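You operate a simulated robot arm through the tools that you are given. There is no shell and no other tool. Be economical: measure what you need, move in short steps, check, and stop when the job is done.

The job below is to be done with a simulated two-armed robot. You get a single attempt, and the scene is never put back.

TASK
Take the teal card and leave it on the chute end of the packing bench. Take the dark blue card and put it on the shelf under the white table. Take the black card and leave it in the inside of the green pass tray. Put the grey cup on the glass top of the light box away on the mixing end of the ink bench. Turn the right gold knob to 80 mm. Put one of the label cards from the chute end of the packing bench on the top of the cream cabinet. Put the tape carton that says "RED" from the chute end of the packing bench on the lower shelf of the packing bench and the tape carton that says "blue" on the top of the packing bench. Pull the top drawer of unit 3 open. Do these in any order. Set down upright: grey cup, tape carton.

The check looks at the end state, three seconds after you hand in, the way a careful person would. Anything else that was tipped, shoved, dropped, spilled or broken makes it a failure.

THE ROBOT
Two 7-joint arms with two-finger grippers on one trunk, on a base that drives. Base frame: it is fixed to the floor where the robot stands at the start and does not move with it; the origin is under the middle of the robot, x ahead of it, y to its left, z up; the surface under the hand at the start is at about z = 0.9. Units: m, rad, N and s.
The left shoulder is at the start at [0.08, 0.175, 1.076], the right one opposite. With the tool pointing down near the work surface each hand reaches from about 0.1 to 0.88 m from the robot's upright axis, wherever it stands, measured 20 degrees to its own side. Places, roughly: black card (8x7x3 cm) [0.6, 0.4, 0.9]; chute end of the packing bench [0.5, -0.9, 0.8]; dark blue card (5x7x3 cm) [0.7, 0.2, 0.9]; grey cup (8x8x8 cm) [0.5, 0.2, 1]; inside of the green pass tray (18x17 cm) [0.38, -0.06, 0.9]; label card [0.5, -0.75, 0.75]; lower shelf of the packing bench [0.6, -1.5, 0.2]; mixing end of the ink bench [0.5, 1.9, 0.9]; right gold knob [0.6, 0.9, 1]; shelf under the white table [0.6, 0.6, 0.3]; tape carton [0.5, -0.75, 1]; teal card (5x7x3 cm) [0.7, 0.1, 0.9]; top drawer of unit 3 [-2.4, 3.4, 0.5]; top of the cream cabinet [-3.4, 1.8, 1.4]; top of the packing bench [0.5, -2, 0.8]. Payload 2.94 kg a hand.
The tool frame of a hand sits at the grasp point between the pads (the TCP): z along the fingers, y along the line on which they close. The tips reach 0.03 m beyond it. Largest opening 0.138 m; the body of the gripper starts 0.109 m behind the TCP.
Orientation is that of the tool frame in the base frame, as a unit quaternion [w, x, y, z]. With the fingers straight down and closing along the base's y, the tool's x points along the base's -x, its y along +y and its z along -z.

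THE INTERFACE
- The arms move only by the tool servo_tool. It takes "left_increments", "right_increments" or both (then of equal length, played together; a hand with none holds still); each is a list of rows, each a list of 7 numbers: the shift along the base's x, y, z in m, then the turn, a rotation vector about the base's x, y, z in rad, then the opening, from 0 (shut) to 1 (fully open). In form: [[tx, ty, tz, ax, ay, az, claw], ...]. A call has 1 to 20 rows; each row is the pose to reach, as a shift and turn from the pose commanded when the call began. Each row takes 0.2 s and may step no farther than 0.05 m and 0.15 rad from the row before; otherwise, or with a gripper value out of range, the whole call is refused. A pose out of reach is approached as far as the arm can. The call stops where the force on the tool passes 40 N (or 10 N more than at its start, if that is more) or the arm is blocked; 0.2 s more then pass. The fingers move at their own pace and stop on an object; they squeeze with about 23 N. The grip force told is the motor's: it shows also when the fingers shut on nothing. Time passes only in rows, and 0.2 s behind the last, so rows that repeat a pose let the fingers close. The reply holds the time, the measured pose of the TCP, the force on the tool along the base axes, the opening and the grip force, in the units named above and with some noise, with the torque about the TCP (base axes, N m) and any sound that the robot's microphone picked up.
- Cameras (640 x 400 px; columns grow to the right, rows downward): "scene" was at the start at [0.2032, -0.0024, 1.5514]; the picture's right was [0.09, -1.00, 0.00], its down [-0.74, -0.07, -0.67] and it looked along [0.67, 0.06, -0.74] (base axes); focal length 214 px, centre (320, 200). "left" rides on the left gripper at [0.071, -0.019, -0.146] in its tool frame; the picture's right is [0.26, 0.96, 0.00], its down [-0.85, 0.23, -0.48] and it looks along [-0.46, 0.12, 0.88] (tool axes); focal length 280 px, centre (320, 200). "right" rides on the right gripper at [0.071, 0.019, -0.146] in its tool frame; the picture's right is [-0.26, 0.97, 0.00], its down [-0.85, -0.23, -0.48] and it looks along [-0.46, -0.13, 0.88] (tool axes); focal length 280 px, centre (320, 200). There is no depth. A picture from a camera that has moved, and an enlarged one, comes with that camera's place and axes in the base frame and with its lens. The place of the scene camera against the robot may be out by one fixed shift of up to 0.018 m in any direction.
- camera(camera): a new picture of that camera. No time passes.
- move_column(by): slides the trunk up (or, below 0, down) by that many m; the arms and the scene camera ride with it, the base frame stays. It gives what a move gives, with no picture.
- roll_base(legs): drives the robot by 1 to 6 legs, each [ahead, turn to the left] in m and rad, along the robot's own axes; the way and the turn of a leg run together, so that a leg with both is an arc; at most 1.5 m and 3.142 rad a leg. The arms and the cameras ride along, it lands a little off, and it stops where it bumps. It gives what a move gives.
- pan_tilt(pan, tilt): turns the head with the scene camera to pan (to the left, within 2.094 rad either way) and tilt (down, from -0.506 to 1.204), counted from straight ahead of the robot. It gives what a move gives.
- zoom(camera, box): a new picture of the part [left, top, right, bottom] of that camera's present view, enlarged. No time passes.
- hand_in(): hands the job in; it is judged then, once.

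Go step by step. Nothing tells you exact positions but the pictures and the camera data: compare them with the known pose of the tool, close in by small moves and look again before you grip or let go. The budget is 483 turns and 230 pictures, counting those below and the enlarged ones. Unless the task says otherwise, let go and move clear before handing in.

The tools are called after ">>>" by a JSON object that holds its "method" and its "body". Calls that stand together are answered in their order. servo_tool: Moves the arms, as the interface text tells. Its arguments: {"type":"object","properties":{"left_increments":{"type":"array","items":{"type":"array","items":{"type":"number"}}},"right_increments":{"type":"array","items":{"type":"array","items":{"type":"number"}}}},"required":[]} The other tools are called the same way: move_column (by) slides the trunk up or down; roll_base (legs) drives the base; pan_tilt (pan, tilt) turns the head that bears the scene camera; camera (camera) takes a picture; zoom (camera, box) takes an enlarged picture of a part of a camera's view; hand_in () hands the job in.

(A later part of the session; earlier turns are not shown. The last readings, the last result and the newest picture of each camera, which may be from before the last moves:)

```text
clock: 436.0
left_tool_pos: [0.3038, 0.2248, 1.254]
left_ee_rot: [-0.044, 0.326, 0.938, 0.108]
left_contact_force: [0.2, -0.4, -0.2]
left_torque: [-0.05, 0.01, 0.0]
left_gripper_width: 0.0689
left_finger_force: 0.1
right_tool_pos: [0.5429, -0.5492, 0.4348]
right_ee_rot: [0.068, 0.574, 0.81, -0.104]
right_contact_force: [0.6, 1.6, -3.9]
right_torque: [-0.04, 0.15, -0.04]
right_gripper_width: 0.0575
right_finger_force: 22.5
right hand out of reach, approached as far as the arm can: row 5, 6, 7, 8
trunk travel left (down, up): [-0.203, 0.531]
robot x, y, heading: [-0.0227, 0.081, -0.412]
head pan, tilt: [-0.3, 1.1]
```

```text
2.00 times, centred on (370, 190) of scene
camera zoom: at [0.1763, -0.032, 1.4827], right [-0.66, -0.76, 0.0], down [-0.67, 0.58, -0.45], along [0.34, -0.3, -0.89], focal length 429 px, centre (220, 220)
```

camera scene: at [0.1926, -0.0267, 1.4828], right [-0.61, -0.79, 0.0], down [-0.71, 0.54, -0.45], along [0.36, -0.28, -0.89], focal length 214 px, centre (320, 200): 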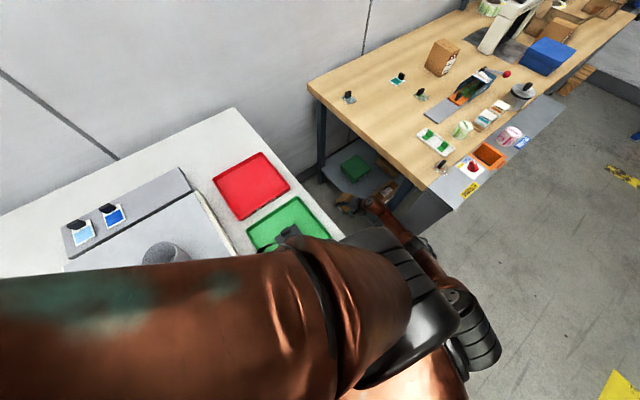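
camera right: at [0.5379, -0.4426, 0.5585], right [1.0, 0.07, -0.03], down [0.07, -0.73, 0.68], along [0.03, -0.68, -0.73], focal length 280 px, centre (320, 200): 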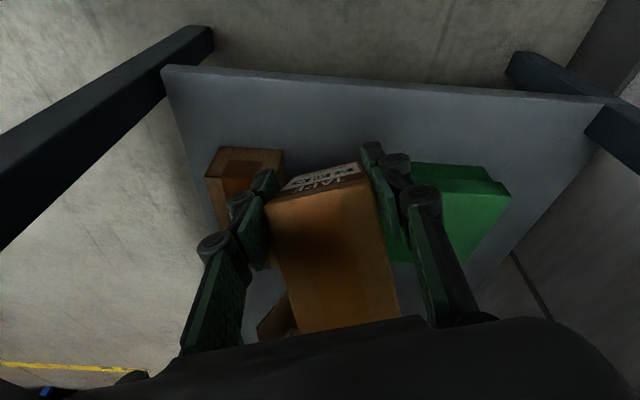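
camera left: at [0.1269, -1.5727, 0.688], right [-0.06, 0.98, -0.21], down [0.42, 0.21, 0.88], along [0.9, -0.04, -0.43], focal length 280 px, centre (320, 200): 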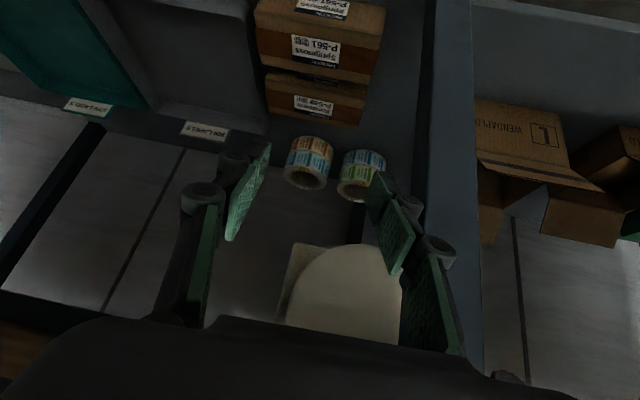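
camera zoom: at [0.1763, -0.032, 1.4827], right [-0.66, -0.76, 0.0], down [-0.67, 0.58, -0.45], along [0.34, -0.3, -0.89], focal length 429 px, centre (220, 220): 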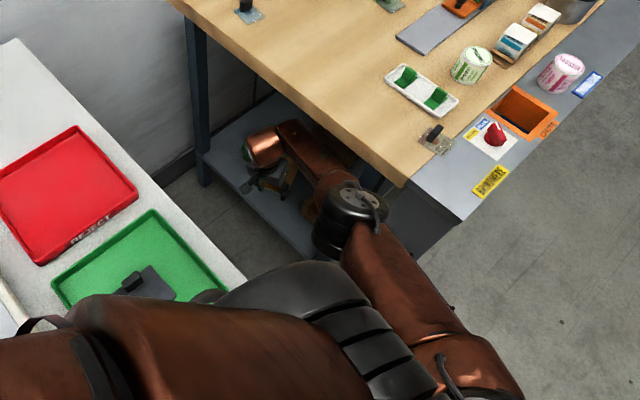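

Nearly there. Tilting the hand a little more toward the shelf gains the last centimetres.

>>> {"method": "servo_tool", "body": {"right_increments": [[0.005, -0.012, 0.003, -0.04, 0, 0, 0], [0.01, -0.025, 0.005, -0.08, 0, 0, 0], [0.015, -0.037, 0.01, -0.13, 0, 0, 0], [0.02, -0.05, 0.015, -0.17, 0, 0, 0], [0.02, -0.06, 0.015, -0.2, 0, 0, 0]]}}

>>> {"method": "camera", "body": {"camera": "right"}}

```text
clock: 437.2
left_tool_pos: [0.3021, 0.2246, 1.2542]
left_ee_rot: [-0.044, 0.326, 0.938, 0.108]
left_contact_force: [-0.4, 0.8, -0.5]
left_torque: [-0.02, -0.01, -0.01]
left_gripper_width: 0.069
left_finger_force: 0.0
right_tool_pos: [0.5506, -0.5991, 0.4588]
right_ee_rot: [0.126, 0.563, 0.795, -0.185]
right_contact_force: [-0.1, -0.1, -3.1]
right_torque: [0.19, 0.03, -0.01]
right_gripper_width: 0.0574
right_finger_force: 23.0
right hand out of reach, approached as far as the arm can: row 2, 3, 4, 5
trunk travel left (down, up): [-0.203, 0.531]
robot x, y, heading: [-0.0201, 0.0777, -0.417]
head pan, tilt: [-0.3, 1.1]
```

```text
67 pictures are left
camera right: at [0.5467, -0.4698, 0.5579], right [1.0, 0.06, -0.04], down [0.07, -0.58, 0.81], along [0.03, -0.81, -0.58], focal length 280 px, centre (320, 200)
```

right: 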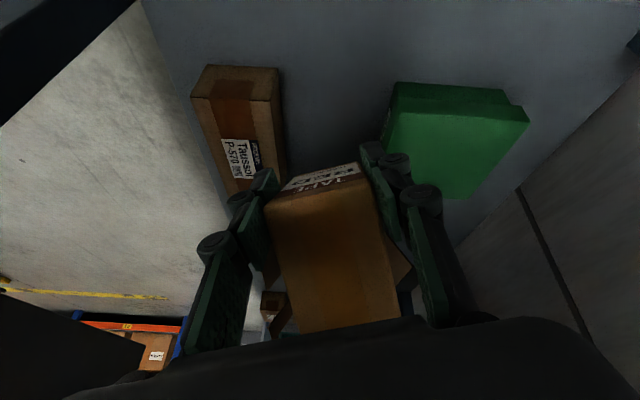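

>>> {"method": "servo_tool", "body": {"right_increments": [[0.003, -0.003, -0.02, 0, 0, 0, 0], [0.006, -0.006, -0.04, 0, 0, 0, 0], [0.01, -0.01, -0.06, 0, 0, 0, 0], [0.01, -0.01, -0.08, 0, 0, 0, 0], [0.01, -0.01, -0.1, 0, 0, 0, 0]]}}

>>> {"method": "zoom", "body": {"camera": "scene", "box": [260, 90, 480, 290]}}

```text
clock: 438.4
left_tool_pos: [0.3026, 0.2234, 1.2541]
left_ee_rot: [-0.043, 0.326, 0.938, 0.109]
left_contact_force: [-0.3, 0.6, 0.6]
left_torque: [0.01, 0.01, 0.0]
left_gripper_width: 0.0691
left_finger_force: 0.1
right_tool_pos: [0.5369, -0.5933, 0.4312]
right_ee_rot: [0.126, 0.563, 0.795, -0.185]
right_contact_force: [-1.2, 0.8, -3.7]
right_torque: [0.2, 0.11, -0.01]
right_gripper_width: 0.0576
right_finger_force: 22.7
right hand out of reach, approached as far as the arm can: row 1, 2, 3, 4, 5
trunk travel left (down, up): [-0.203, 0.531]
robot x, y, heading: [-0.0209, 0.0761, -0.418]
head pan, tilt: [-0.3, 1.1]
```

```text
2.00 times, centred on (370, 190) of scene
camera zoom: at [0.176, -0.0329, 1.4828], right [-0.66, -0.76, 0.0], down [-0.67, 0.58, -0.45], along [0.34, -0.3, -0.89], focal length 429 px, centre (220, 220)
```

zoom: 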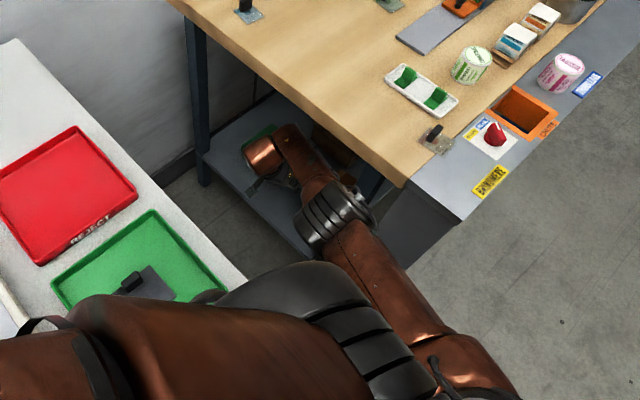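

The arm is at full stretch here. I'll lower the trunk in small steps, re-extending the arm each time so the elbow stays in.

>>> {"method": "move_column", "body": {"by": -0.03}}

>>> {"method": "servo_tool", "body": {"right_increments": [[0.01, -0.01, -0.015, 0, 0, 0, 0], [0.02, -0.02, -0.03, 0, 0, 0, 0], [0.025, -0.025, -0.045, 0, 0, 0, 0]]}}

>>> {"method": "move_column", "body": {"by": -0.03}}

>>> {"method": "servo_tool", "body": {"right_increments": [[0.005, -0.005, -0.015, 0, 0, 0, 0], [0.01, -0.01, -0.03, 0, 0, 0, 0], [0.015, -0.015, -0.045, 0, 0, 0, 0]]}}

>>> {"method": "zoom", "body": {"camera": "scene", "box": [260, 90, 480, 290]}}

>>> {"method": "camera", "body": {"camera": "right"}}

```text
clock: 439.2
left_tool_pos: [0.3018, 0.2244, 1.2244]
left_ee_rot: [-0.043, 0.326, 0.938, 0.109]
left_contact_force: [-0.5, 1.0, 0.4]
left_torque: [-0.05, -0.06, -0.01]
left_gripper_width: 0.0688
left_finger_force: 0.0
right_tool_pos: [0.5417, -0.5857, 0.4011]
right_ee_rot: [0.127, 0.564, 0.795, -0.184]
right_contact_force: [-0.3, -0.9, -2.9]
right_torque: [0.15, 0.01, 0.04]
right_gripper_width: 0.0576
right_finger_force: 23.4
trunk travel left (down, up): [-0.173, 0.561]
robot x, y, heading: [-0.021, 0.076, -0.416]
head pan, tilt: [-0.3, 1.1]
```

```text
clock: 440.0
left_tool_pos: [0.3031, 0.2237, 1.223]
left_ee_rot: [-0.044, 0.325, 0.938, 0.109]
left_contact_force: [-0.3, -0.6, 0.3]
left_torque: [-0.02, 0.01, -0.02]
left_gripper_width: 0.0687
left_finger_force: 0.0
right_tool_pos: [0.5403, -0.5908, 0.3852]
right_ee_rot: [0.126, 0.564, 0.795, -0.185]
right_contact_force: [-0.4, -0.2, -3.0]
right_torque: [0.17, 0.1, -0.01]
right_gripper_width: 0.0574
right_finger_force: 23.4
right hand out of reach, approached as far as the arm can: row 1, 2, 3
trunk travel left (down, up): [-0.173, 0.561]
robot x, y, heading: [-0.0189, 0.0803, -0.418]
head pan, tilt: [-0.3, 1.1]
```

```text
clock: 440.7
left_tool_pos: [0.302, 0.2252, 1.1947]
left_ee_rot: [-0.043, 0.326, 0.938, 0.108]
left_contact_force: [-0.8, 0.5, 0.2]
left_torque: [-0.04, -0.08, -0.03]
left_gripper_width: 0.069
left_finger_force: 0.1
right_tool_pos: [0.5401, -0.5897, 0.3586]
right_ee_rot: [0.127, 0.564, 0.795, -0.185]
right_contact_force: [0.1, -0.1, -2.4]
right_torque: [0.21, 0.04, 0.02]
right_gripper_width: 0.0573
right_finger_force: 23.4
trunk travel left (down, up): [-0.143, 0.591]
robot x, y, heading: [-0.0239, 0.081, -0.414]
head pan, tilt: [-0.3, 1.1]
```

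```text
clock: 441.5
left_tool_pos: [0.3035, 0.2243, 1.1943]
left_ee_rot: [-0.044, 0.326, 0.938, 0.109]
left_contact_force: [-1.1, -0.4, 0.5]
left_torque: [0.0, 0.0, -0.02]
left_gripper_width: 0.0693
left_finger_force: 0.0
right_tool_pos: [0.545, -0.5945, 0.3421]
right_ee_rot: [0.126, 0.564, 0.795, -0.186]
right_contact_force: [-0.4, 0.1, -3.1]
right_torque: [0.18, 0.06, 0.01]
right_gripper_width: 0.0575
right_finger_force: 23.1
right hand out of reach, approached as far as the arm can: row 2, 3
trunk travel left (down, up): [-0.143, 0.591]
robot x, y, heading: [-0.0214, 0.0798, -0.416]
head pan, tilt: [-0.3, 1.1]
```

```text
2.00 times, centred on (370, 190) of scene
camera zoom: at [0.2261, -0.0547, 1.4165], right [-0.66, -0.76, 0.0], down [-0.67, 0.58, -0.45], along [0.34, -0.3, -0.89], focal length 429 px, centre (220, 220)
```

zoom: 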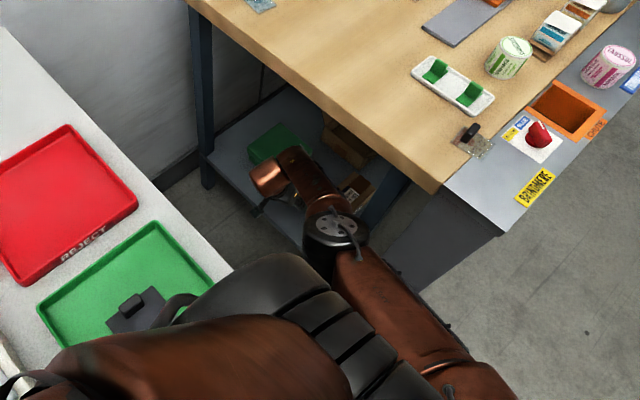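

```text
64 pictures are left
camera right: at [0.5395, -0.4659, 0.4401], right [1.0, 0.06, -0.04], down [0.07, -0.58, 0.81], along [0.03, -0.81, -0.58], focal length 280 px, centre (320, 200)
```

right: 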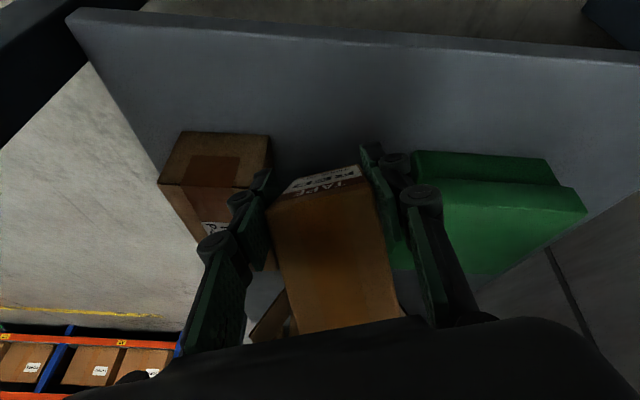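

>>> {"method": "move_column", "body": {"by": -0.03}}

>>> {"method": "servo_tool", "body": {"right_increments": [[0.005, -0.008, -0.01, 0, 0, 0, 0], [0.01, -0.016, -0.015, 0, 0, 0, 0], [0.01, -0.02, -0.02, 0, 0, 0, 0]]}}

>>> {"method": "move_column", "body": {"by": -0.02}}

>>> {"method": "camera", "body": {"camera": "right"}}

```text
clock: 442.3
left_tool_pos: [0.3069, 0.222, 1.1628]
left_ee_rot: [-0.053, 0.327, 0.937, 0.108]
left_contact_force: [0.1, -0.4, 0.8]
left_torque: [-0.01, 0.04, 0.0]
left_gripper_width: 0.0691
left_finger_force: 0.1
right_tool_pos: [0.5476, -0.5969, 0.3123]
right_ee_rot: [0.126, 0.565, 0.794, -0.186]
right_contact_force: [-0.1, -0.2, -2.8]
right_torque: [0.17, 0.09, -0.02]
right_gripper_width: 0.0574
right_finger_force: 22.9
trunk travel left (down, up): [-0.113, 0.621]
robot x, y, heading: [-0.0233, 0.0776, -0.412]
head pan, tilt: [-0.3, 1.1]
```

```text
clock: 443.1
left_tool_pos: [0.3061, 0.2232, 1.1622]
left_ee_rot: [-0.051, 0.325, 0.938, 0.107]
left_contact_force: [-0.1, -0.3, 0.9]
left_torque: [0.04, -0.01, -0.02]
left_gripper_width: 0.0688
left_finger_force: 0.0
right_tool_pos: [0.5566, -0.6029, 0.3098]
right_ee_rot: [0.133, 0.563, 0.795, -0.183]
right_contact_force: [-0.5, 0.4, -4.1]
right_torque: [0.17, 0.08, -0.03]
right_gripper_width: 0.0574
right_finger_force: 23.1
right hand out of reach, approached as far as the arm can: row 1, 2, 3
trunk travel left (down, up): [-0.113, 0.621]
robot x, y, heading: [-0.0231, 0.0756, -0.417]
head pan, tilt: [-0.3, 1.1]
```

```text
clock: 443.7
left_tool_pos: [0.307, 0.2195, 1.1419]
left_ee_rot: [-0.061, 0.326, 0.937, 0.107]
left_contact_force: [-1.3, -0.2, 0.0]
left_torque: [-0.02, 0.0, 0.01]
left_gripper_width: 0.0688
left_finger_force: 0.0
right_tool_pos: [0.5562, -0.6019, 0.2928]
right_ee_rot: [0.127, 0.564, 0.795, -0.184]
right_contact_force: [0.0, 0.4, -3.3]
right_torque: [0.16, 0.03, -0.03]
right_gripper_width: 0.0577
right_finger_force: 23.0
trunk travel left (down, up): [-0.093, 0.641]
robot x, y, heading: [-0.0191, 0.076, -0.405]
head pan, tilt: [-0.3, 1.1]
```

```text
63 pictures are left
camera right: at [0.5518, -0.4724, 0.3915], right [1.0, 0.06, -0.04], down [0.07, -0.58, 0.81], along [0.03, -0.81, -0.58], focal length 280 px, centre (320, 200)
```

right: 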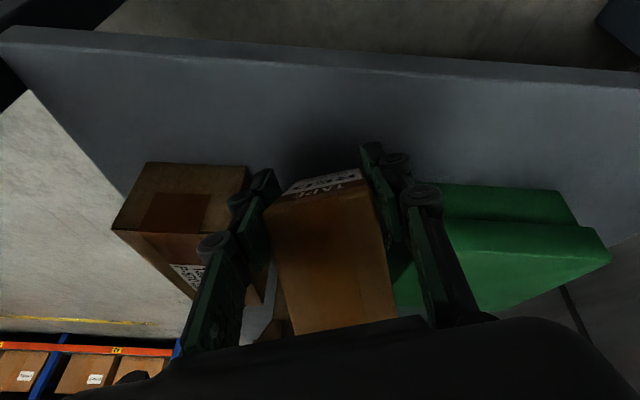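

>>> {"method": "servo_tool", "body": {"right_increments": [[0.006, -0.004, -0.004, 0, 0, 0, 0], [0.01, -0.008, -0.008, 0, 0, 0, 0], [0.01, -0.01, -0.014, 0, 0, 0, 0]]}}

>>> {"method": "move_column", "body": {"by": -0.01}}

```text
clock: 444.5
left_tool_pos: [0.3069, 0.2214, 1.1422]
left_ee_rot: [-0.059, 0.326, 0.937, 0.107]
left_contact_force: [-1.1, 0.9, -0.2]
left_torque: [-0.03, -0.01, 0.05]
left_gripper_width: 0.0693
left_finger_force: 0.1
right_tool_pos: [0.5627, -0.6062, 0.2913]
right_ee_rot: [0.129, 0.563, 0.795, -0.184]
right_contact_force: [3.8, 3.4, 15.3]
right_torque: [-0.48, -0.94, 0.36]
right_gripper_width: 0.0579
right_finger_force: 23.2
right hand out of reach, approached as far as the arm can: row 2, 3
trunk travel left (down, up): [-0.093, 0.641]
robot x, y, heading: [-0.0221, 0.0768, -0.416]
head pan, tilt: [-0.3, 1.1]
```

```text
clock: 445.1
left_tool_pos: [0.296, 0.2227, 1.1363]
left_ee_rot: [-0.059, 0.326, 0.937, 0.111]
left_contact_force: [0.3, 0.4, -0.6]
left_torque: [-0.13, 0.01, 0.04]
left_gripper_width: 0.0692
left_finger_force: 0.1
right_tool_pos: [0.5624, -0.6038, 0.2887]
right_ee_rot: [0.132, 0.564, 0.794, -0.182]
right_contact_force: [0.9, -0.7, -2.8]
right_torque: [0.24, 0.11, 0.0]
right_gripper_width: 0.0575
right_finger_force: 23.0
trunk travel left (down, up): [-0.083, 0.651]
robot x, y, heading: [-0.0226, 0.0799, -0.413]
head pan, tilt: [-0.3, 1.1]
```

>>> {"method": "camera", "body": {"camera": "right"}}

```text
62 pictures are left
camera right: at [0.5559, -0.4749, 0.3867], right [1.0, 0.06, -0.03], down [0.06, -0.58, 0.81], along [0.04, -0.81, -0.58], focal length 280 px, centre (320, 200)
```

right: 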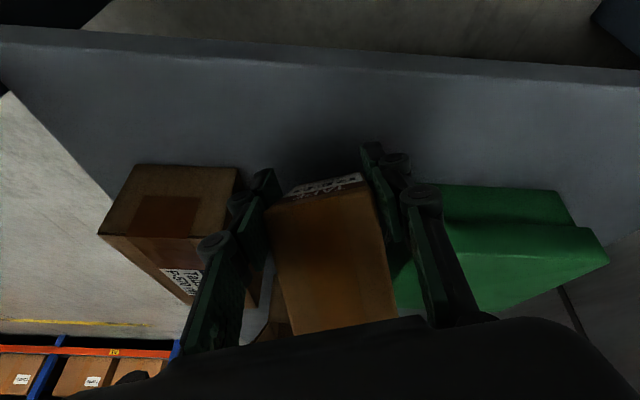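

>>> {"method": "move_column", "body": {"by": 0.015}}

>>> {"method": "roll_base", "body": {"legs": [[0.03, 0]]}}

>>> {"method": "pan_tilt", "body": {"pan": 0.3, "tilt": 1.1}}

>>> {"method": "servo_tool", "body": {"right_increments": [[-0.005, -0.006, 0.0, 0.02, 0, 0, 0], [-0.01, -0.012, 0.0, 0.04, 0, 0, 0], [-0.015, -0.016, 0.0, 0.05, 0, 0, 0]]}}

>>> {"method": "camera", "body": {"camera": "right"}}

```text
clock: 445.9
left_tool_pos: [0.3118, 0.2228, 1.1397]
left_ee_rot: [-0.06, 0.325, 0.938, 0.102]
left_contact_force: [-0.5, 0.3, -0.6]
left_torque: [-0.07, -0.02, 0.02]
left_gripper_width: 0.0693
left_finger_force: 0.2
right_tool_pos: [0.5673, -0.6013, 0.2902]
right_ee_rot: [0.126, 0.564, 0.796, -0.181]
right_contact_force: [1.5, 1.5, -2.9]
right_torque: [0.07, 0.2, -0.01]
right_gripper_width: 0.0574
right_finger_force: 23.0
trunk travel left (down, up): [-0.096, 0.638]
robot x, y, heading: [-0.0216, 0.0767, -0.419]
head pan, tilt: [-0.3, 1.1]
stopped: the arm was blocked; the commanded pose is now the measured one
```

```text
clock: 446.9
left_tool_pos: [0.3283, 0.2141, 1.1469]
left_ee_rot: [-0.052, 0.327, 0.938, 0.104]
left_contact_force: [-0.2, 0.9, 0.4]
left_torque: [0.0, -0.01, -0.02]
left_gripper_width: 0.0691
left_finger_force: 0.0
right_tool_pos: [0.5845, -0.6132, 0.3049]
right_ee_rot: [0.133, 0.563, 0.795, -0.184]
right_contact_force: [1.9, 1.3, -3.2]
right_torque: [0.08, 0.13, -0.05]
right_gripper_width: 0.0575
right_finger_force: 22.9
trunk travel left (down, up): [-0.096, 0.638]
robot x, y, heading: [-0.0001, 0.067, -0.399]
head pan, tilt: [-0.3, 1.1]
stopped in leg 1: the robot was blocked; the commanded pose is now the measured one
```

```text
clock: 447.9
left_tool_pos: [0.33, 0.2156, 1.1451]
left_ee_rot: [-0.052, 0.325, 0.939, 0.102]
left_contact_force: [0.0, 0.8, -0.4]
left_torque: [0.02, 0.02, -0.03]
left_gripper_width: 0.0689
left_finger_force: 0.1
right_tool_pos: [0.5829, -0.6136, 0.3041]
right_ee_rot: [0.133, 0.563, 0.795, -0.184]
right_contact_force: [0.2, 0.3, -3.8]
right_torque: [0.17, 0.04, -0.03]
right_gripper_width: 0.0575
right_finger_force: 23.1
trunk travel left (down, up): [-0.096, 0.638]
robot x, y, heading: [0.0043, 0.0715, -0.409]
head pan, tilt: [0.3, 1.1]
```

```text
clock: 448.7
left_tool_pos: [0.3299, 0.2149, 1.1456]
left_ee_rot: [-0.054, 0.326, 0.938, 0.102]
left_contact_force: [0.0, -1.4, -0.3]
left_torque: [0.03, 0.04, -0.03]
left_gripper_width: 0.069
left_finger_force: 0.1
right_tool_pos: [0.5683, -0.6303, 0.305]
right_ee_rot: [0.118, 0.567, 0.798, -0.164]
right_contact_force: [-0.3, 0.9, -3.8]
right_torque: [0.15, 0.08, 0.0]
right_gripper_width: 0.0574
right_finger_force: 23.3
trunk travel left (down, up): [-0.096, 0.638]
robot x, y, heading: [0.0048, 0.0674, -0.408]
head pan, tilt: [0.3, 1.1]
```

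```text
61 pictures are left
camera right: at [0.5632, -0.5049, 0.4087], right [1.0, 0.07, -0.03], down [0.06, -0.62, 0.79], along [0.04, -0.79, -0.62], focal length 280 px, centre (320, 200)
```

right: 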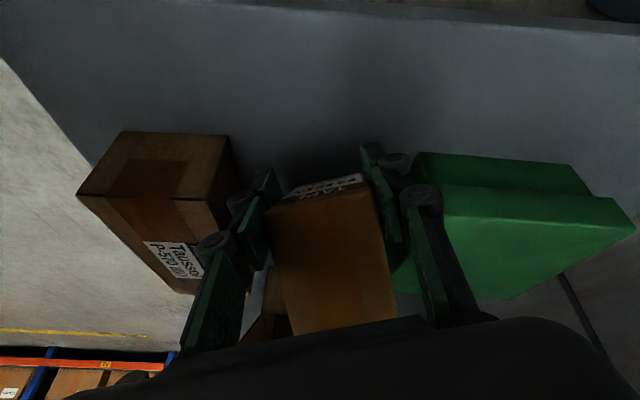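

Better: about 5 cm inside the edge. Reduce the tilt further while lowering to contact.

>>> {"method": "servo_tool", "body": {"right_increments": [[0.0, -0.005, -0.003, 0.05, 0, 0, 0], [0.0, -0.01, -0.007, 0.1, 0, 0, 0], [0.0, -0.015, -0.012, 0.15, 0, 0, 0], [0.0, -0.018, -0.018, 0.18, 0, 0, 0]]}}

>>> {"method": "camera", "body": {"camera": "right"}}

```text
clock: 449.7
left_tool_pos: [0.328, 0.2154, 1.1462]
left_ee_rot: [-0.054, 0.326, 0.938, 0.102]
left_contact_force: [-0.3, 0.5, 0.9]
left_torque: [-0.05, -0.03, -0.02]
left_gripper_width: 0.0689
left_finger_force: 0.0
right_tool_pos: [0.5509, -0.6309, 0.2974]
right_ee_rot: [0.068, 0.574, 0.811, -0.093]
right_contact_force: [0.8, -0.3, -2.8]
right_torque: [0.15, 0.13, 0.01]
right_gripper_width: 0.0574
right_finger_force: 23.3
right hand out of reach, approached as far as the arm can: row 1, 2, 3, 4
trunk travel left (down, up): [-0.096, 0.638]
robot x, y, heading: [0.0037, 0.0694, -0.414]
head pan, tilt: [0.3, 1.1]
```

```text
60 pictures are left
camera right: at [0.5447, -0.5264, 0.4233], right [1.0, 0.07, -0.01], down [0.06, -0.75, 0.66], along [0.04, -0.66, -0.75], focal length 280 px, centre (320, 200)
```

right: 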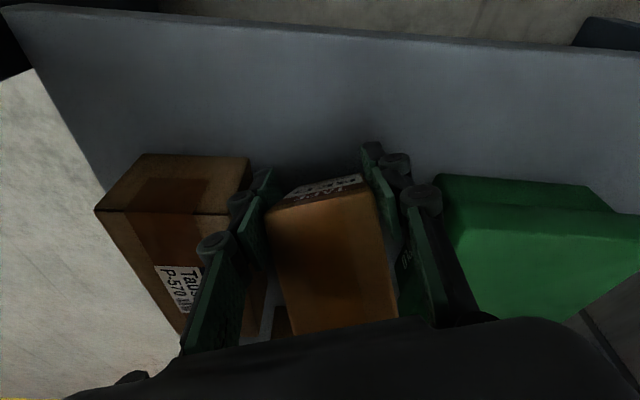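

>>> {"method": "move_column", "body": {"by": -0.012}}

>>> {"method": "servo_tool", "body": {"right_increments": [[0.006, 0.0, 0.0, 0, 0, 0, 0], [0.012, 0.0, -0.003, 0, 0, 0, 0], [0.014, 0.0, -0.006, 0, 0, 0, 0]]}}

>>> {"method": "camera", "body": {"camera": "right"}}

```text
clock: 450.3
left_tool_pos: [0.3288, 0.2152, 1.1355]
left_ee_rot: [-0.051, 0.326, 0.938, 0.102]
left_contact_force: [0.0, -0.9, -0.9]
left_torque: [0.01, -0.01, 0.01]
left_gripper_width: 0.069
left_finger_force: 0.0
right_tool_pos: [0.5507, -0.6327, 0.2921]
right_ee_rot: [0.069, 0.574, 0.811, -0.092]
right_contact_force: [0.9, -3.4, 11.2]
right_torque: [-0.74, -0.6, -0.11]
right_gripper_width: 0.0573
right_finger_force: 22.6
trunk travel left (down, up): [-0.084, 0.65]
robot x, y, heading: [0.0049, 0.0681, -0.411]
head pan, tilt: [0.3, 1.1]
```

```text
clock: 451.1
left_tool_pos: [0.3309, 0.2146, 1.1344]
left_ee_rot: [-0.053, 0.325, 0.939, 0.102]
left_contact_force: [0.0, -0.6, -0.8]
left_torque: [0.01, -0.03, -0.01]
left_gripper_width: 0.0691
left_finger_force: 0.2
right_tool_pos: [0.555, -0.6289, 0.2912]
right_ee_rot: [0.068, 0.573, 0.812, -0.091]
right_contact_force: [1.1, 3.1, 4.4]
right_torque: [0.05, -0.24, 0.13]
right_gripper_width: 0.0569
right_finger_force: 23.2
right hand out of reach, approached as far as the arm can: row 2, 3
trunk travel left (down, up): [-0.084, 0.65]
robot x, y, heading: [0.0028, 0.0718, -0.407]
head pan, tilt: [0.3, 1.1]
```

```text
59 pictures are left
camera right: at [0.5479, -0.5256, 0.4157], right [1.0, 0.07, -0.01], down [0.06, -0.75, 0.66], along [0.04, -0.66, -0.75], focal length 280 px, centre (320, 200)
```

right: 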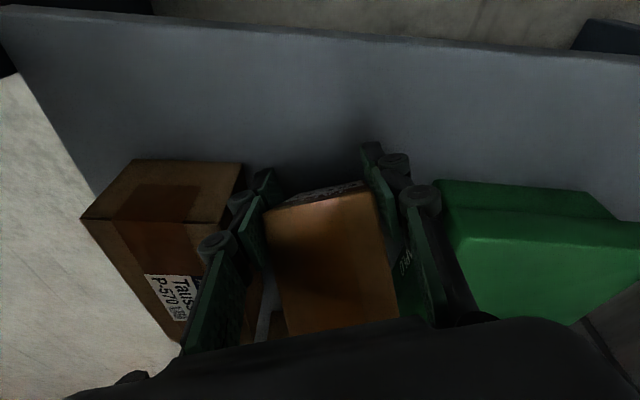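

On the shelf. Open slightly and withdraw upward/outward along the fingers.

>>> {"method": "servo_tool", "body": {"right_increments": [[0, 0, 0, 0, 0, 0, 0.46], [0, 0, 0, 0, 0, 0, 0.5], [0, 0, 0, 0, 0, 0, 0.5], [0, 0.003, 0.015, 0, 0, 0, 0.5], [0, 0.008, 0.035, 0, 0, 0, 0.5], [0, 0.013, 0.06, 0, 0, 0, 0.5], [0, 0.025, 0.085, 0, 0, 0, 0.5], [0, 0.05, 0.105, 0, 0, 0, 0.5]]}}

>>> {"method": "camera", "body": {"camera": "right"}}

```text
clock: 452.7
left_tool_pos: [0.3515, 0.2168, 1.1205]
left_ee_rot: [-0.062, 0.323, 0.939, 0.098]
left_contact_force: [0.0, 0.2, -0.4]
left_torque: [-0.04, -0.07, -0.03]
left_gripper_width: 0.0689
left_finger_force: 0.0
right_tool_pos: [0.5726, -0.5339, 0.3215]
right_ee_rot: [0.035, 0.545, 0.834, -0.079]
right_contact_force: [0.5, -0.5, 2.0]
right_torque: [0.05, 0.04, -0.02]
right_gripper_width: 0.0689
right_finger_force: 0.1
trunk travel left (down, up): [-0.084, 0.65]
robot x, y, heading: [0.0038, 0.0691, -0.407]
head pan, tilt: [0.3, 1.1]
stopped in row 8 (right hand): the arm was blocked; the commanded pose is now the measured one
```

```text
58 pictures are left
camera right: at [0.5649, -0.4385, 0.4532], right [0.99, 0.14, -0.05], down [0.14, -0.78, 0.61], along [0.05, -0.61, -0.79], focal length 280 px, centre (320, 200)
```

right: 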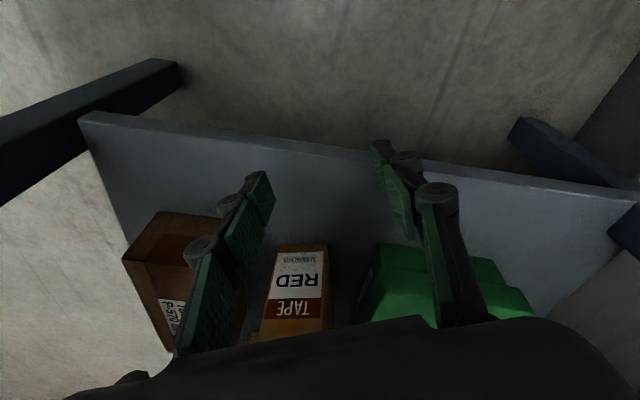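

RED stands upright on the lower shelf. Withdraw the hand into the gap, raise the trunk, and lift straight up.

>>> {"method": "pan_tilt", "body": {"pan": -0.3, "tilt": 1.1}}

>>> {"method": "servo_tool", "body": {"right_increments": [[0.005, 0.015, 0.015, 0, 0, 0, 0.5], [0.01, 0.03, 0.03, 0, 0, 0, 0.5], [0.02, 0.05, 0.05, 0, 0, 0, 0.5], [0.03, 0.075, 0.07, 0, 0, 0, 0.5], [0.04, 0.1, 0.09, 0, 0, 0, 0.5], [0.05, 0.12, 0.12, 0, 0, 0, 0.5], [0.05, 0.135, 0.15, 0, 0, 0, 0.5]]}}

>>> {"method": "move_column", "body": {"by": 0.05}}

>>> {"method": "zoom", "body": {"camera": "scene", "box": [260, 90, 480, 290]}}

```text
clock: 453.7
left_tool_pos: [0.3492, 0.2169, 1.1226]
left_ee_rot: [-0.06, 0.324, 0.939, 0.098]
left_contact_force: [-0.5, -0.4, -0.3]
left_torque: [0.02, -0.01, 0.01]
left_gripper_width: 0.0692
left_finger_force: 0.1
right_tool_pos: [0.5685, -0.5389, 0.3256]
right_ee_rot: [0.036, 0.548, 0.832, -0.079]
right_contact_force: [0.4, -0.6, -0.3]
right_torque: [-0.03, -0.02, -0.02]
right_gripper_width: 0.0692
right_finger_force: 0.2
trunk travel left (down, up): [-0.084, 0.65]
robot x, y, heading: [0.004, 0.0687, -0.412]
head pan, tilt: [-0.3, 1.1]
```

```text
clock: 455.3
left_tool_pos: [0.35, 0.2181, 1.1214]
left_ee_rot: [-0.06, 0.325, 0.939, 0.097]
left_contact_force: [-0.7, 0.9, -0.4]
left_torque: [-0.01, -0.01, 0.0]
left_gripper_width: 0.0689
left_finger_force: 0.1
right_tool_pos: [0.6174, -0.4068, 0.4743]
right_ee_rot: [0.036, 0.547, 0.832, -0.079]
right_contact_force: [-0.3, 0.0, 0.0]
right_torque: [-0.01, 0.02, -0.01]
right_gripper_width: 0.0691
right_finger_force: 0.0
trunk travel left (down, up): [-0.084, 0.65]
robot x, y, heading: [0.0014, 0.0707, -0.416]
head pan, tilt: [-0.3, 1.1]
```

```text
clock: 456.3
left_tool_pos: [0.3699, 0.2138, 1.1652]
left_ee_rot: [-0.07, 0.325, 0.938, 0.096]
left_contact_force: [0.7, 0.2, 0.2]
left_torque: [0.01, 0.03, 0.02]
left_gripper_width: 0.0691
left_finger_force: 0.0
right_tool_pos: [0.6255, -0.4061, 0.5097]
right_ee_rot: [0.027, 0.547, 0.833, -0.082]
right_contact_force: [-0.4, -0.2, -0.4]
right_torque: [-0.02, 0.02, -0.02]
right_gripper_width: 0.069
right_finger_force: 0.0
trunk travel left (down, up): [-0.134, 0.6]
robot x, y, heading: [0.005, 0.064, -0.414]
head pan, tilt: [-0.3, 1.1]
```

```text
2.00 times, centred on (370, 190) of scene
camera zoom: at [0.2657, -0.0697, 1.4048], right [-0.65, -0.76, 0.0], down [-0.68, 0.58, -0.45], along [0.34, -0.3, -0.89], focal length 429 px, centre (220, 220)
```

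zoom: 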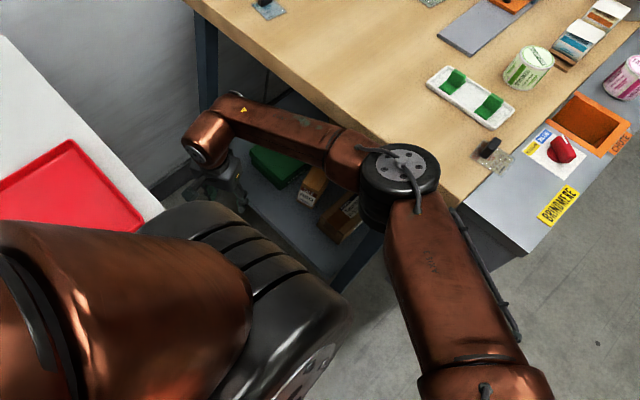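

>>> {"method": "servo_tool", "body": {"right_increments": [[0.01, 0.005, 0.02, 0, 0, 0, 0.5], [0.02, 0.01, 0.045, 0, 0, 0, 0.5], [0.03, 0.01, 0.08, 0, 0, 0, 0.5], [0.03, 0.01, 0.12, 0, 0, 0, 0.5], [0.03, 0.01, 0.16, 0, 0, 0, 0.5], [0.03, 0.01, 0.2, 0, 0, 0, 0.5], [0.03, 0.01, 0.24, 0, 0, 0, 0.5], [0.03, 0.01, 0.28, 0, 0, 0, 0.5], [0.02, 0.01, 0.32, 0, 0, 0, 0.5], [0.01, 0.01, 0.36, 0, 0, 0, 0.5], [0.0, 0.01, 0.4, 0, 0, 0, 0.5], [-0.01, 0.01, 0.44, 0, 0, 0, 0.5], [-0.02, 0.01, 0.48, 0, 0, 0, 0.5], [-0.03, 0.01, 0.52, 0, 0, 0, 0.5], [-0.05, 0.01, 0.56, 0, 0, 0, 0.5]]}}

>>> {"method": "move_column", "body": {"by": 0.06}}

>>> {"method": "move_column", "body": {"by": 0.056}}

>>> {"method": "camera", "body": {"camera": "scene"}}

```text
clock: 459.5
left_tool_pos: [0.365, 0.2163, 1.1662]
left_ee_rot: [-0.067, 0.326, 0.938, 0.097]
left_contact_force: [0.0, 0.2, 0.7]
left_torque: [-0.04, -0.04, -0.01]
left_gripper_width: 0.0689
left_finger_force: 0.1
right_tool_pos: [0.5747, -0.3905, 1.075]
right_ee_rot: [0.031, 0.548, 0.832, -0.082]
right_contact_force: [-0.5, 0.5, 0.9]
right_torque: [-0.05, -0.07, 0.01]
right_gripper_width: 0.0693
right_finger_force: 0.0
trunk travel left (down, up): [-0.134, 0.6]
robot x, y, heading: [0.0006, 0.064, -0.411]
head pan, tilt: [-0.3, 1.1]
```

```text
clock: 460.5
left_tool_pos: [0.3653, 0.2155, 1.2254]
left_ee_rot: [-0.069, 0.326, 0.938, 0.097]
left_contact_force: [-0.3, -0.4, 1.4]
left_torque: [-0.02, -0.02, 0.06]
left_gripper_width: 0.0691
left_finger_force: 0.0
right_tool_pos: [0.5744, -0.3962, 1.1328]
right_ee_rot: [0.029, 0.547, 0.832, -0.083]
right_contact_force: [0.8, 0.9, 0.2]
right_torque: [0.05, 0.01, 0.01]
right_gripper_width: 0.069
right_finger_force: 0.1
trunk travel left (down, up): [-0.194, 0.54]
robot x, y, heading: [0.0034, 0.0716, -0.409]
head pan, tilt: [-0.3, 1.1]
```

```text
clock: 461.4
left_tool_pos: [0.3654, 0.2174, 1.2824]
left_ee_rot: [-0.069, 0.327, 0.938, 0.096]
left_contact_force: [0.2, -0.1, -0.3]
left_torque: [0.04, 0.05, 0.0]
left_gripper_width: 0.0691
left_finger_force: 0.1
right_tool_pos: [0.5748, -0.396, 1.1899]
right_ee_rot: [0.029, 0.547, 0.832, -0.082]
right_contact_force: [0.4, -0.1, -0.2]
right_torque: [0.0, 0.02, -0.02]
right_gripper_width: 0.0691
right_finger_force: 0.0
trunk travel left (down, up): [-0.25, 0.484]
robot x, y, heading: [0.0008, 0.0694, -0.413]
head pan, tilt: [-0.3, 1.1]
```

```text
56 pictures are left
camera scene: at [0.1675, -0.0267, 1.5323], right [-0.65, -0.76, 0.0], down [-0.67, 0.58, -0.45], along [0.34, -0.3, -0.89], focal length 214 px, centre (320, 200)
```

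scene: 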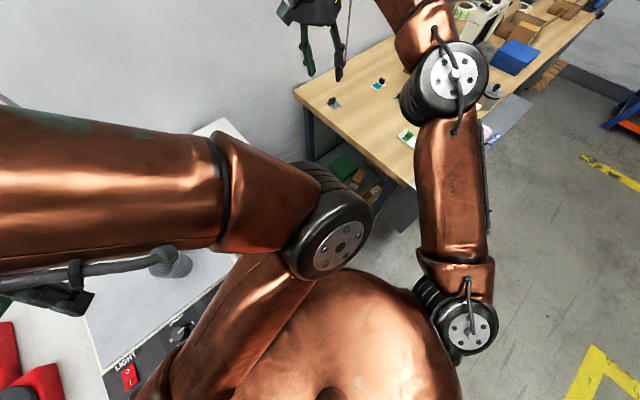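

All clear, trunk back at normal height. Next, a label card: the one at the bench's front-left corner (≈(0.29, -0.63)) is nearest. Turn toward it and look with the right camera.

>>> {"method": "roll_base", "body": {"legs": [[0, -0.11], [0, -0.14], [0, -0.14], [0, -0.1]]}}

>>> {"method": "camera", "body": {"camera": "right"}}

```text
clock: 464.1
left_tool_pos: [0.3892, 0.028, 1.2831]
left_ee_rot: [-0.043, 0.544, 0.831, 0.11]
left_contact_force: [-0.3, 0.0, -0.3]
left_torque: [0.06, -0.05, -0.03]
left_gripper_width: 0.0689
left_finger_force: 0.0
right_tool_pos: [0.2875, -0.6106, 1.1904]
right_ee_rot: [0.009, 0.733, 0.675, -0.085]
right_contact_force: [-0.9, 0.8, 0.3]
right_torque: [0.09, -0.07, 0.0]
right_gripper_width: 0.069
right_finger_force: 0.0
trunk travel left (down, up): [-0.25, 0.484]
robot x, y, heading: [0.0064, 0.0666, -0.904]
head pan, tilt: [-0.3, 1.1]
```

```text
55 pictures are left
camera right: at [0.3279, -0.5236, 1.3214], right [0.94, -0.34, -0.06], down [-0.24, -0.76, 0.61], along [-0.26, -0.56, -0.79], focal length 280 px, centre (320, 200)
```

right: 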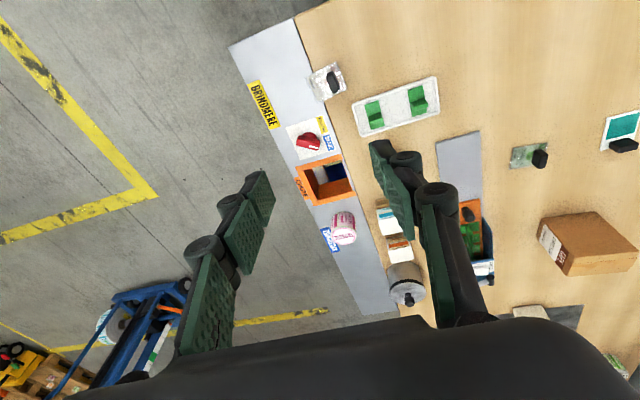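

>>> {"method": "servo_tool", "body": {"right_increments": [[-0.003, -0.008, -0.03, 0.04, -0.04, -0.06, 0.4], [-0.006, -0.016, -0.07, 0.08, -0.08, -0.12, 0.4], [-0.01, -0.024, -0.11, 0.128, -0.112, -0.18, 0.4], [-0.01, -0.024, -0.15, 0.128, -0.112, -0.25, 0.4], [-0.01, -0.024, -0.18, 0.128, -0.112, -0.26, 0.4]]}}

>>> {"method": "camera", "body": {"camera": "right"}}

```text
clock: 465.3
left_tool_pos: [0.3907, 0.0291, 1.2816]
left_ee_rot: [-0.043, 0.544, 0.831, 0.11]
left_contact_force: [-0.1, -0.1, 0.0]
left_torque: [0.02, 0.0, 0.0]
left_gripper_width: 0.0689
left_finger_force: 0.0
right_tool_pos: [0.2806, -0.6363, 1.0114]
right_ee_rot: [-0.011, 0.817, 0.576, -0.003]
right_contact_force: [-0.3, 0.2, -1.1]
right_torque: [0.03, 0.02, 0.0]
right_gripper_width: 0.0547
right_finger_force: 0.0
trunk travel left (down, up): [-0.25, 0.484]
robot x, y, heading: [0.0012, 0.0681, -0.899]
head pan, tilt: [-0.3, 1.1]
```

```text
54 pictures are left
camera right: at [0.3242, -0.5782, 1.1558], right [0.82, -0.57, -0.02], down [-0.49, -0.73, 0.47], along [-0.29, -0.38, -0.88], focal length 280 px, centre (320, 200)
```

right: 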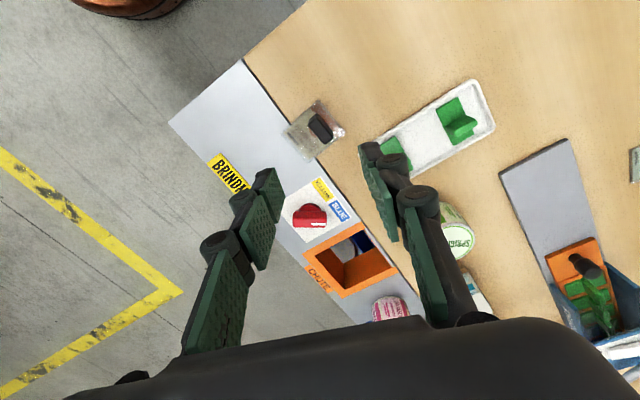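

>>> {"method": "servo_tool", "body": {"right_increments": [[0, 0.001, -0.02, 0, 0, 0.1, 0.32], [-0.001, 0.002, -0.04, 0, 0, 0.2, 0.32], [-0.001, 0.003, -0.06, 0, 0, 0.3, 0.32], [-0.001, 0.003, -0.085, 0, 0, 0.38, 0.32]]}}

>>> {"method": "camera", "body": {"camera": "right"}}

```text
clock: 466.3
left_tool_pos: [0.3916, 0.0277, 1.2824]
left_ee_rot: [-0.043, 0.544, 0.831, 0.11]
left_contact_force: [0.7, -0.5, -0.9]
left_torque: [0.0, 0.01, 0.0]
left_gripper_width: 0.0688
left_finger_force: 0.0
right_tool_pos: [0.2784, -0.6314, 0.9252]
right_ee_rot: [-0.011, 0.694, 0.72, -0.004]
right_contact_force: [-0.4, 0.0, 0.6]
right_torque: [0.01, -0.02, 0.02]
right_gripper_width: 0.0444
right_finger_force: 0.2
trunk travel left (down, up): [-0.25, 0.484]
robot x, y, heading: [0.0046, 0.068, -0.902]
head pan, tilt: [-0.3, 1.1]
```

```text
53 pictures are left
camera right: at [0.2971, -0.561, 1.0698], right [0.97, -0.22, -0.02], down [-0.19, -0.86, 0.47], along [-0.13, -0.46, -0.88], focal length 280 px, centre (320, 200)
```

right: 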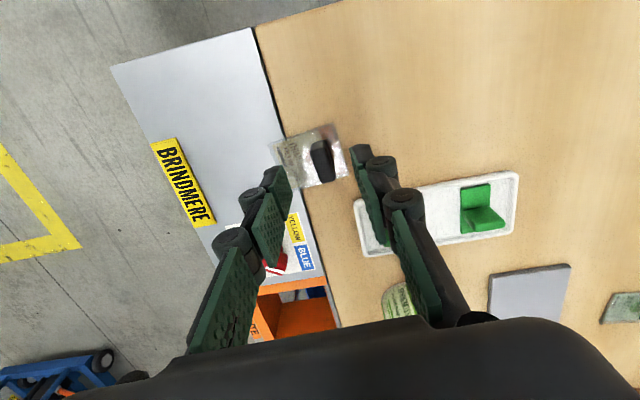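

>>> {"method": "servo_tool", "body": {"right_increments": [[-0.001, -0.002, -0.02, 0, 0, 0, 0.32], [-0.002, -0.003, -0.035, 0, 0, 0, 0.32], [-0.002, -0.003, -0.041, 0, 0, 0, 0.32], [-0.002, -0.003, -0.041, 0, 0, 0, 0.1], [-0.002, -0.003, -0.041, 0, 0, 0, 0.0], [-0.002, -0.003, -0.041, 0, 0, 0, 0.0]]}}

>>> {"method": "servo_tool", "body": {"right_increments": [[0, 0, 0.03, 0, 0, 0, 0], [0, 0, 0.07, 0, 0, 0, 0], [0, 0, 0.11, 0, 0, 0, 0], [0, 0, 0.15, 0, 0, 0, 0], [0, 0, 0.19, 0, 0, 0, 0], [0, 0, 0.23, 0, 0, 0, 0], [0, 0, 0.27, 0, 0, 0, 0], [0, 0, 0.3, 0, 0, 0, 0]]}}

>>> {"method": "camera", "body": {"camera": "right"}}

```text
clock: 467.7
left_tool_pos: [0.3918, 0.0299, 1.2831]
left_ee_rot: [-0.043, 0.543, 0.832, 0.11]
left_contact_force: [0.3, 0.2, -0.6]
left_torque: [0.0, -0.02, 0.01]
left_gripper_width: 0.069
left_finger_force: 0.1
right_tool_pos: [0.2765, -0.6321, 0.8851]
right_ee_rot: [-0.01, 0.693, 0.721, -0.005]
right_contact_force: [-0.1, 0.1, -0.4]
right_torque: [0.01, -0.02, 0.0]
right_gripper_width: 0.0118
right_finger_force: 22.9
trunk travel left (down, up): [-0.25, 0.484]
robot x, y, heading: [0.0061, 0.0709, -0.902]
head pan, tilt: [-0.3, 1.1]
```

```text
clock: 469.5
left_tool_pos: [0.3909, 0.0294, 1.2828]
left_ee_rot: [-0.043, 0.544, 0.831, 0.11]
left_contact_force: [0.3, -0.6, -0.5]
left_torque: [-0.04, 0.0, -0.01]
left_gripper_width: 0.0691
left_finger_force: 0.0
right_tool_pos: [0.2754, -0.6331, 1.1872]
right_ee_rot: [-0.01, 0.693, 0.721, -0.005]
right_contact_force: [0.5, 0.4, -0.8]
right_torque: [-0.01, -0.04, 0.03]
right_gripper_width: 0.0119
right_finger_force: 22.9
trunk travel left (down, up): [-0.25, 0.484]
robot x, y, heading: [0.004, 0.0702, -0.904]
head pan, tilt: [-0.3, 1.1]
```

```text
52 pictures are left
camera right: at [0.2944, -0.5624, 1.332], right [0.97, -0.22, -0.02], down [-0.19, -0.86, 0.48], along [-0.13, -0.46, -0.88], focal length 280 px, centre (320, 200)
```

right: 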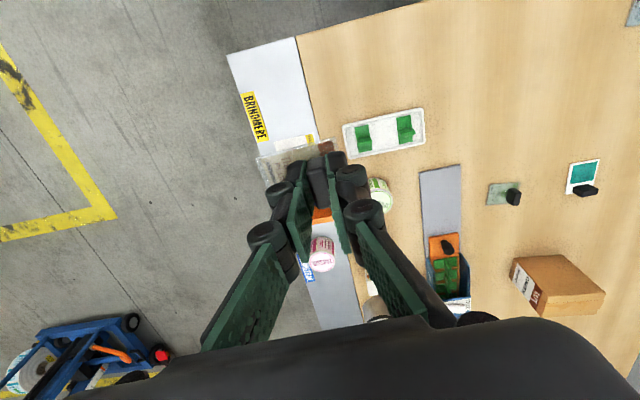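

Label card held in the right hand. Tuck it in, then turn to face the light box and take the cup with the left hand.

>>> {"method": "servo_tool", "body": {"right_increments": [[-0.005, 0.015, 0.01, 0, 0, 0, 0], [-0.015, 0.04, 0.02, 0, 0, 0, 0], [-0.03, 0.07, 0.03, 0, 0, 0, 0], [-0.04, 0.1, 0.04, 0, 0, 0, 0], [-0.05, 0.13, 0.05, 0, 0, 0, 0], [-0.06, 0.16, 0.05, 0, 0, 0, 0], [-0.07, 0.19, 0.05, 0, 0, 0, 0], [-0.08, 0.22, 0.05, 0, 0, 0, 0]]}}

>>> {"method": "roll_base", "body": {"legs": [[0, 0.11], [0, 0.14], [0, 0.14], [0, 0.14], [0, 0.14], [0, 0.14]]}}

>>> {"method": "pan_tilt", "body": {"pan": 0.2, "tilt": 0.9}}

>>> {"method": "camera", "body": {"camera": "left"}}

```text
clock: 471.3
left_tool_pos: [0.3911, 0.0301, 1.2829]
left_ee_rot: [-0.043, 0.543, 0.831, 0.11]
left_contact_force: [0.3, 0.1, 1.1]
left_torque: [-0.06, -0.05, 0.01]
left_gripper_width: 0.069
left_finger_force: 0.2
right_tool_pos: [0.1965, -0.415, 1.2351]
right_ee_rot: [-0.01, 0.693, 0.721, -0.005]
right_contact_force: [0.6, -0.2, -0.6]
right_torque: [-0.01, 0.02, -0.02]
right_gripper_width: 0.0118
right_finger_force: 22.1
trunk travel left (down, up): [-0.25, 0.484]
robot x, y, heading: [0.0017, 0.0681, -0.9]
head pan, tilt: [-0.3, 1.1]
```

```text
clock: 475.4
left_tool_pos: [0.2975, 0.3267, 1.2817]
left_ee_rot: [-0.083, 0.166, 0.979, 0.084]
left_contact_force: [0.2, 0.0, -0.1]
left_torque: [0.0, 0.0, -0.02]
left_gripper_width: 0.0691
left_finger_force: 0.0
right_tool_pos: [0.4901, -0.1186, 1.2367]
right_ee_rot: [-0.008, 0.348, 0.937, -0.01]
right_contact_force: [-0.5, 1.4, -1.3]
right_torque: [-0.01, 0.0, 0.02]
right_gripper_width: 0.0118
right_finger_force: 22.7
trunk travel left (down, up): [-0.25, 0.484]
robot x, y, heading: [0.0039, 0.0692, -0.082]
head pan, tilt: [-0.3, 1.1]
```

```text
clock: 476.3
left_tool_pos: [0.2967, 0.3255, 1.2833]
left_ee_rot: [-0.084, 0.167, 0.979, 0.084]
left_contact_force: [0.4, 0.5, 0.7]
left_torque: [-0.01, -0.02, 0.01]
left_gripper_width: 0.0693
left_finger_force: 0.1
right_tool_pos: [0.4896, -0.122, 1.2353]
right_ee_rot: [-0.007, 0.349, 0.937, -0.01]
right_contact_force: [0.1, -0.1, 0.0]
right_torque: [-0.02, -0.01, -0.01]
right_gripper_width: 0.0119
right_finger_force: 23.1
trunk travel left (down, up): [-0.25, 0.484]
robot x, y, heading: [0.0045, 0.0694, -0.083]
head pan, tilt: [0.201, 0.901]
```

```text
51 pictures are left
camera left: at [0.2446, 0.3015, 1.4354], right [0.09, 0.98, 0.18], down [0.93, -0.14, 0.33], along [0.35, 0.14, -0.93], focal length 280 px, centre (320, 200)
```

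left: 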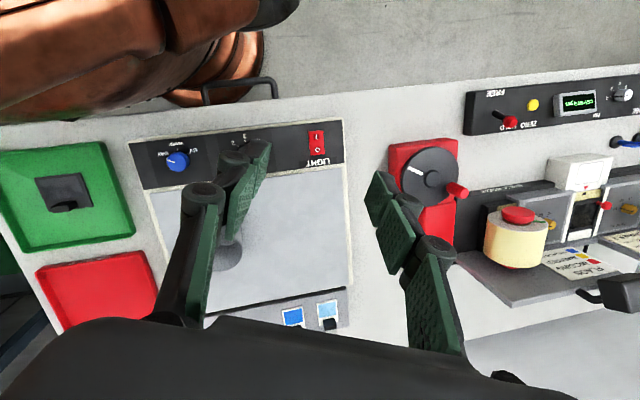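

>>> {"method": "servo_tool", "body": {"left_increments": [[0.03, -0.015, 0, -0.04, -0.04, 0.08, 0.7], [0.065, -0.03, 0, -0.085, -0.085, 0.168, 0.8], [0.1, -0.05, 0, -0.13, -0.13, 0.25, 0.85], [0.135, -0.075, -0.01, -0.17, -0.17, 0.336, 0.9], [0.17, -0.1, -0.02, -0.17, -0.17, 0.336, 0.9], [0.193, -0.115, -0.03, -0.17, -0.17, 0.336, 0.9]]}}

>>> {"method": "camera", "body": {"camera": "left"}}

```text
clock: 477.7
left_tool_pos: [0.4932, 0.2114, 1.2526]
left_ee_rot: [0.001, 0.0, 1.0, 0.0]
left_contact_force: [-0.2, 0.2, -0.3]
left_torque: [0.0, 0.0, -0.01]
left_gripper_width: 0.1243
left_finger_force: 0.1
right_tool_pos: [0.4906, -0.1207, 1.2359]
right_ee_rot: [-0.009, 0.349, 0.937, -0.009]
right_contact_force: [-0.5, 0.9, -0.5]
right_torque: [-0.01, 0.02, 0.04]
right_gripper_width: 0.0119
right_finger_force: 23.1
trunk travel left (down, up): [-0.25, 0.484]
robot x, y, heading: [0.0043, 0.0698, -0.082]
head pan, tilt: [0.201, 0.901]
```

```text
50 pictures are left
camera left: at [0.4225, 0.192, 1.3977], right [-0.26, 0.97, 0.0], down [0.85, 0.23, 0.48], along [0.46, 0.12, -0.88], focal length 280 px, centre (320, 200)
```

left: 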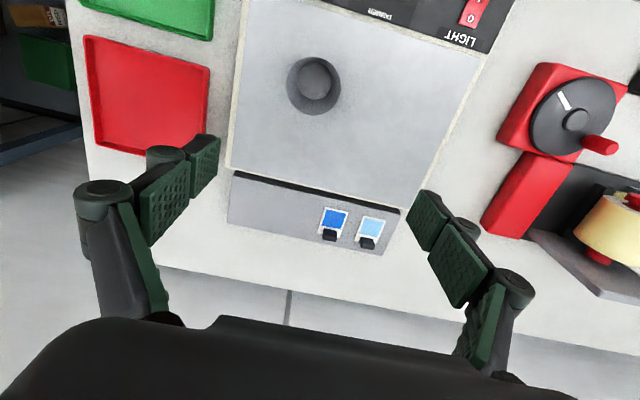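

>>> {"method": "servo_tool", "body": {"left_increments": [[-0.015, -0.008, -0.03, 0, 0, 0, 0.9], [-0.032, -0.017, -0.06, 0, 0, 0, 0.9], [-0.032, -0.017, -0.1, 0, 0, 0, 0.9], [-0.032, -0.017, -0.14, 0, 0, 0, 0.9]]}}

>>> {"method": "camera", "body": {"camera": "left"}}

```text
clock: 478.7
left_tool_pos: [0.4731, 0.205, 1.1165]
left_ee_rot: [0.001, 0.001, 1.0, -0.001]
left_contact_force: [-0.3, 0.2, -0.7]
left_torque: [-0.02, -0.01, 0.0]
left_gripper_width: 0.1242
left_finger_force: 0.1
left hand out of reach, approached as far as the arm can: row 3, 4
right_tool_pos: [0.4891, -0.1199, 1.235]
right_ee_rot: [-0.008, 0.349, 0.937, -0.008]
right_contact_force: [0.0, 1.3, 0.0]
right_torque: [0.01, -0.03, 0.03]
right_gripper_width: 0.0117
right_finger_force: 23.3
trunk travel left (down, up): [-0.25, 0.484]
robot x, y, heading: [0.0047, 0.0684, -0.085]
head pan, tilt: [0.201, 0.901]
```

```text
49 pictures are left
camera left: at [0.4015, 0.1857, 1.2627], right [-0.26, 0.97, 0.0], down [0.85, 0.23, 0.48], along [0.46, 0.12, -0.88], focal length 280 px, centre (320, 200)
```

left: 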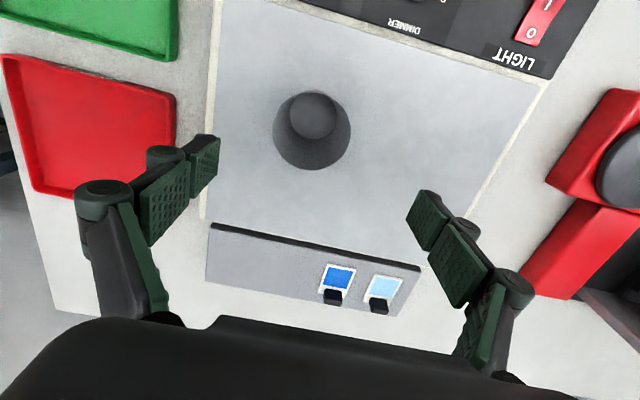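

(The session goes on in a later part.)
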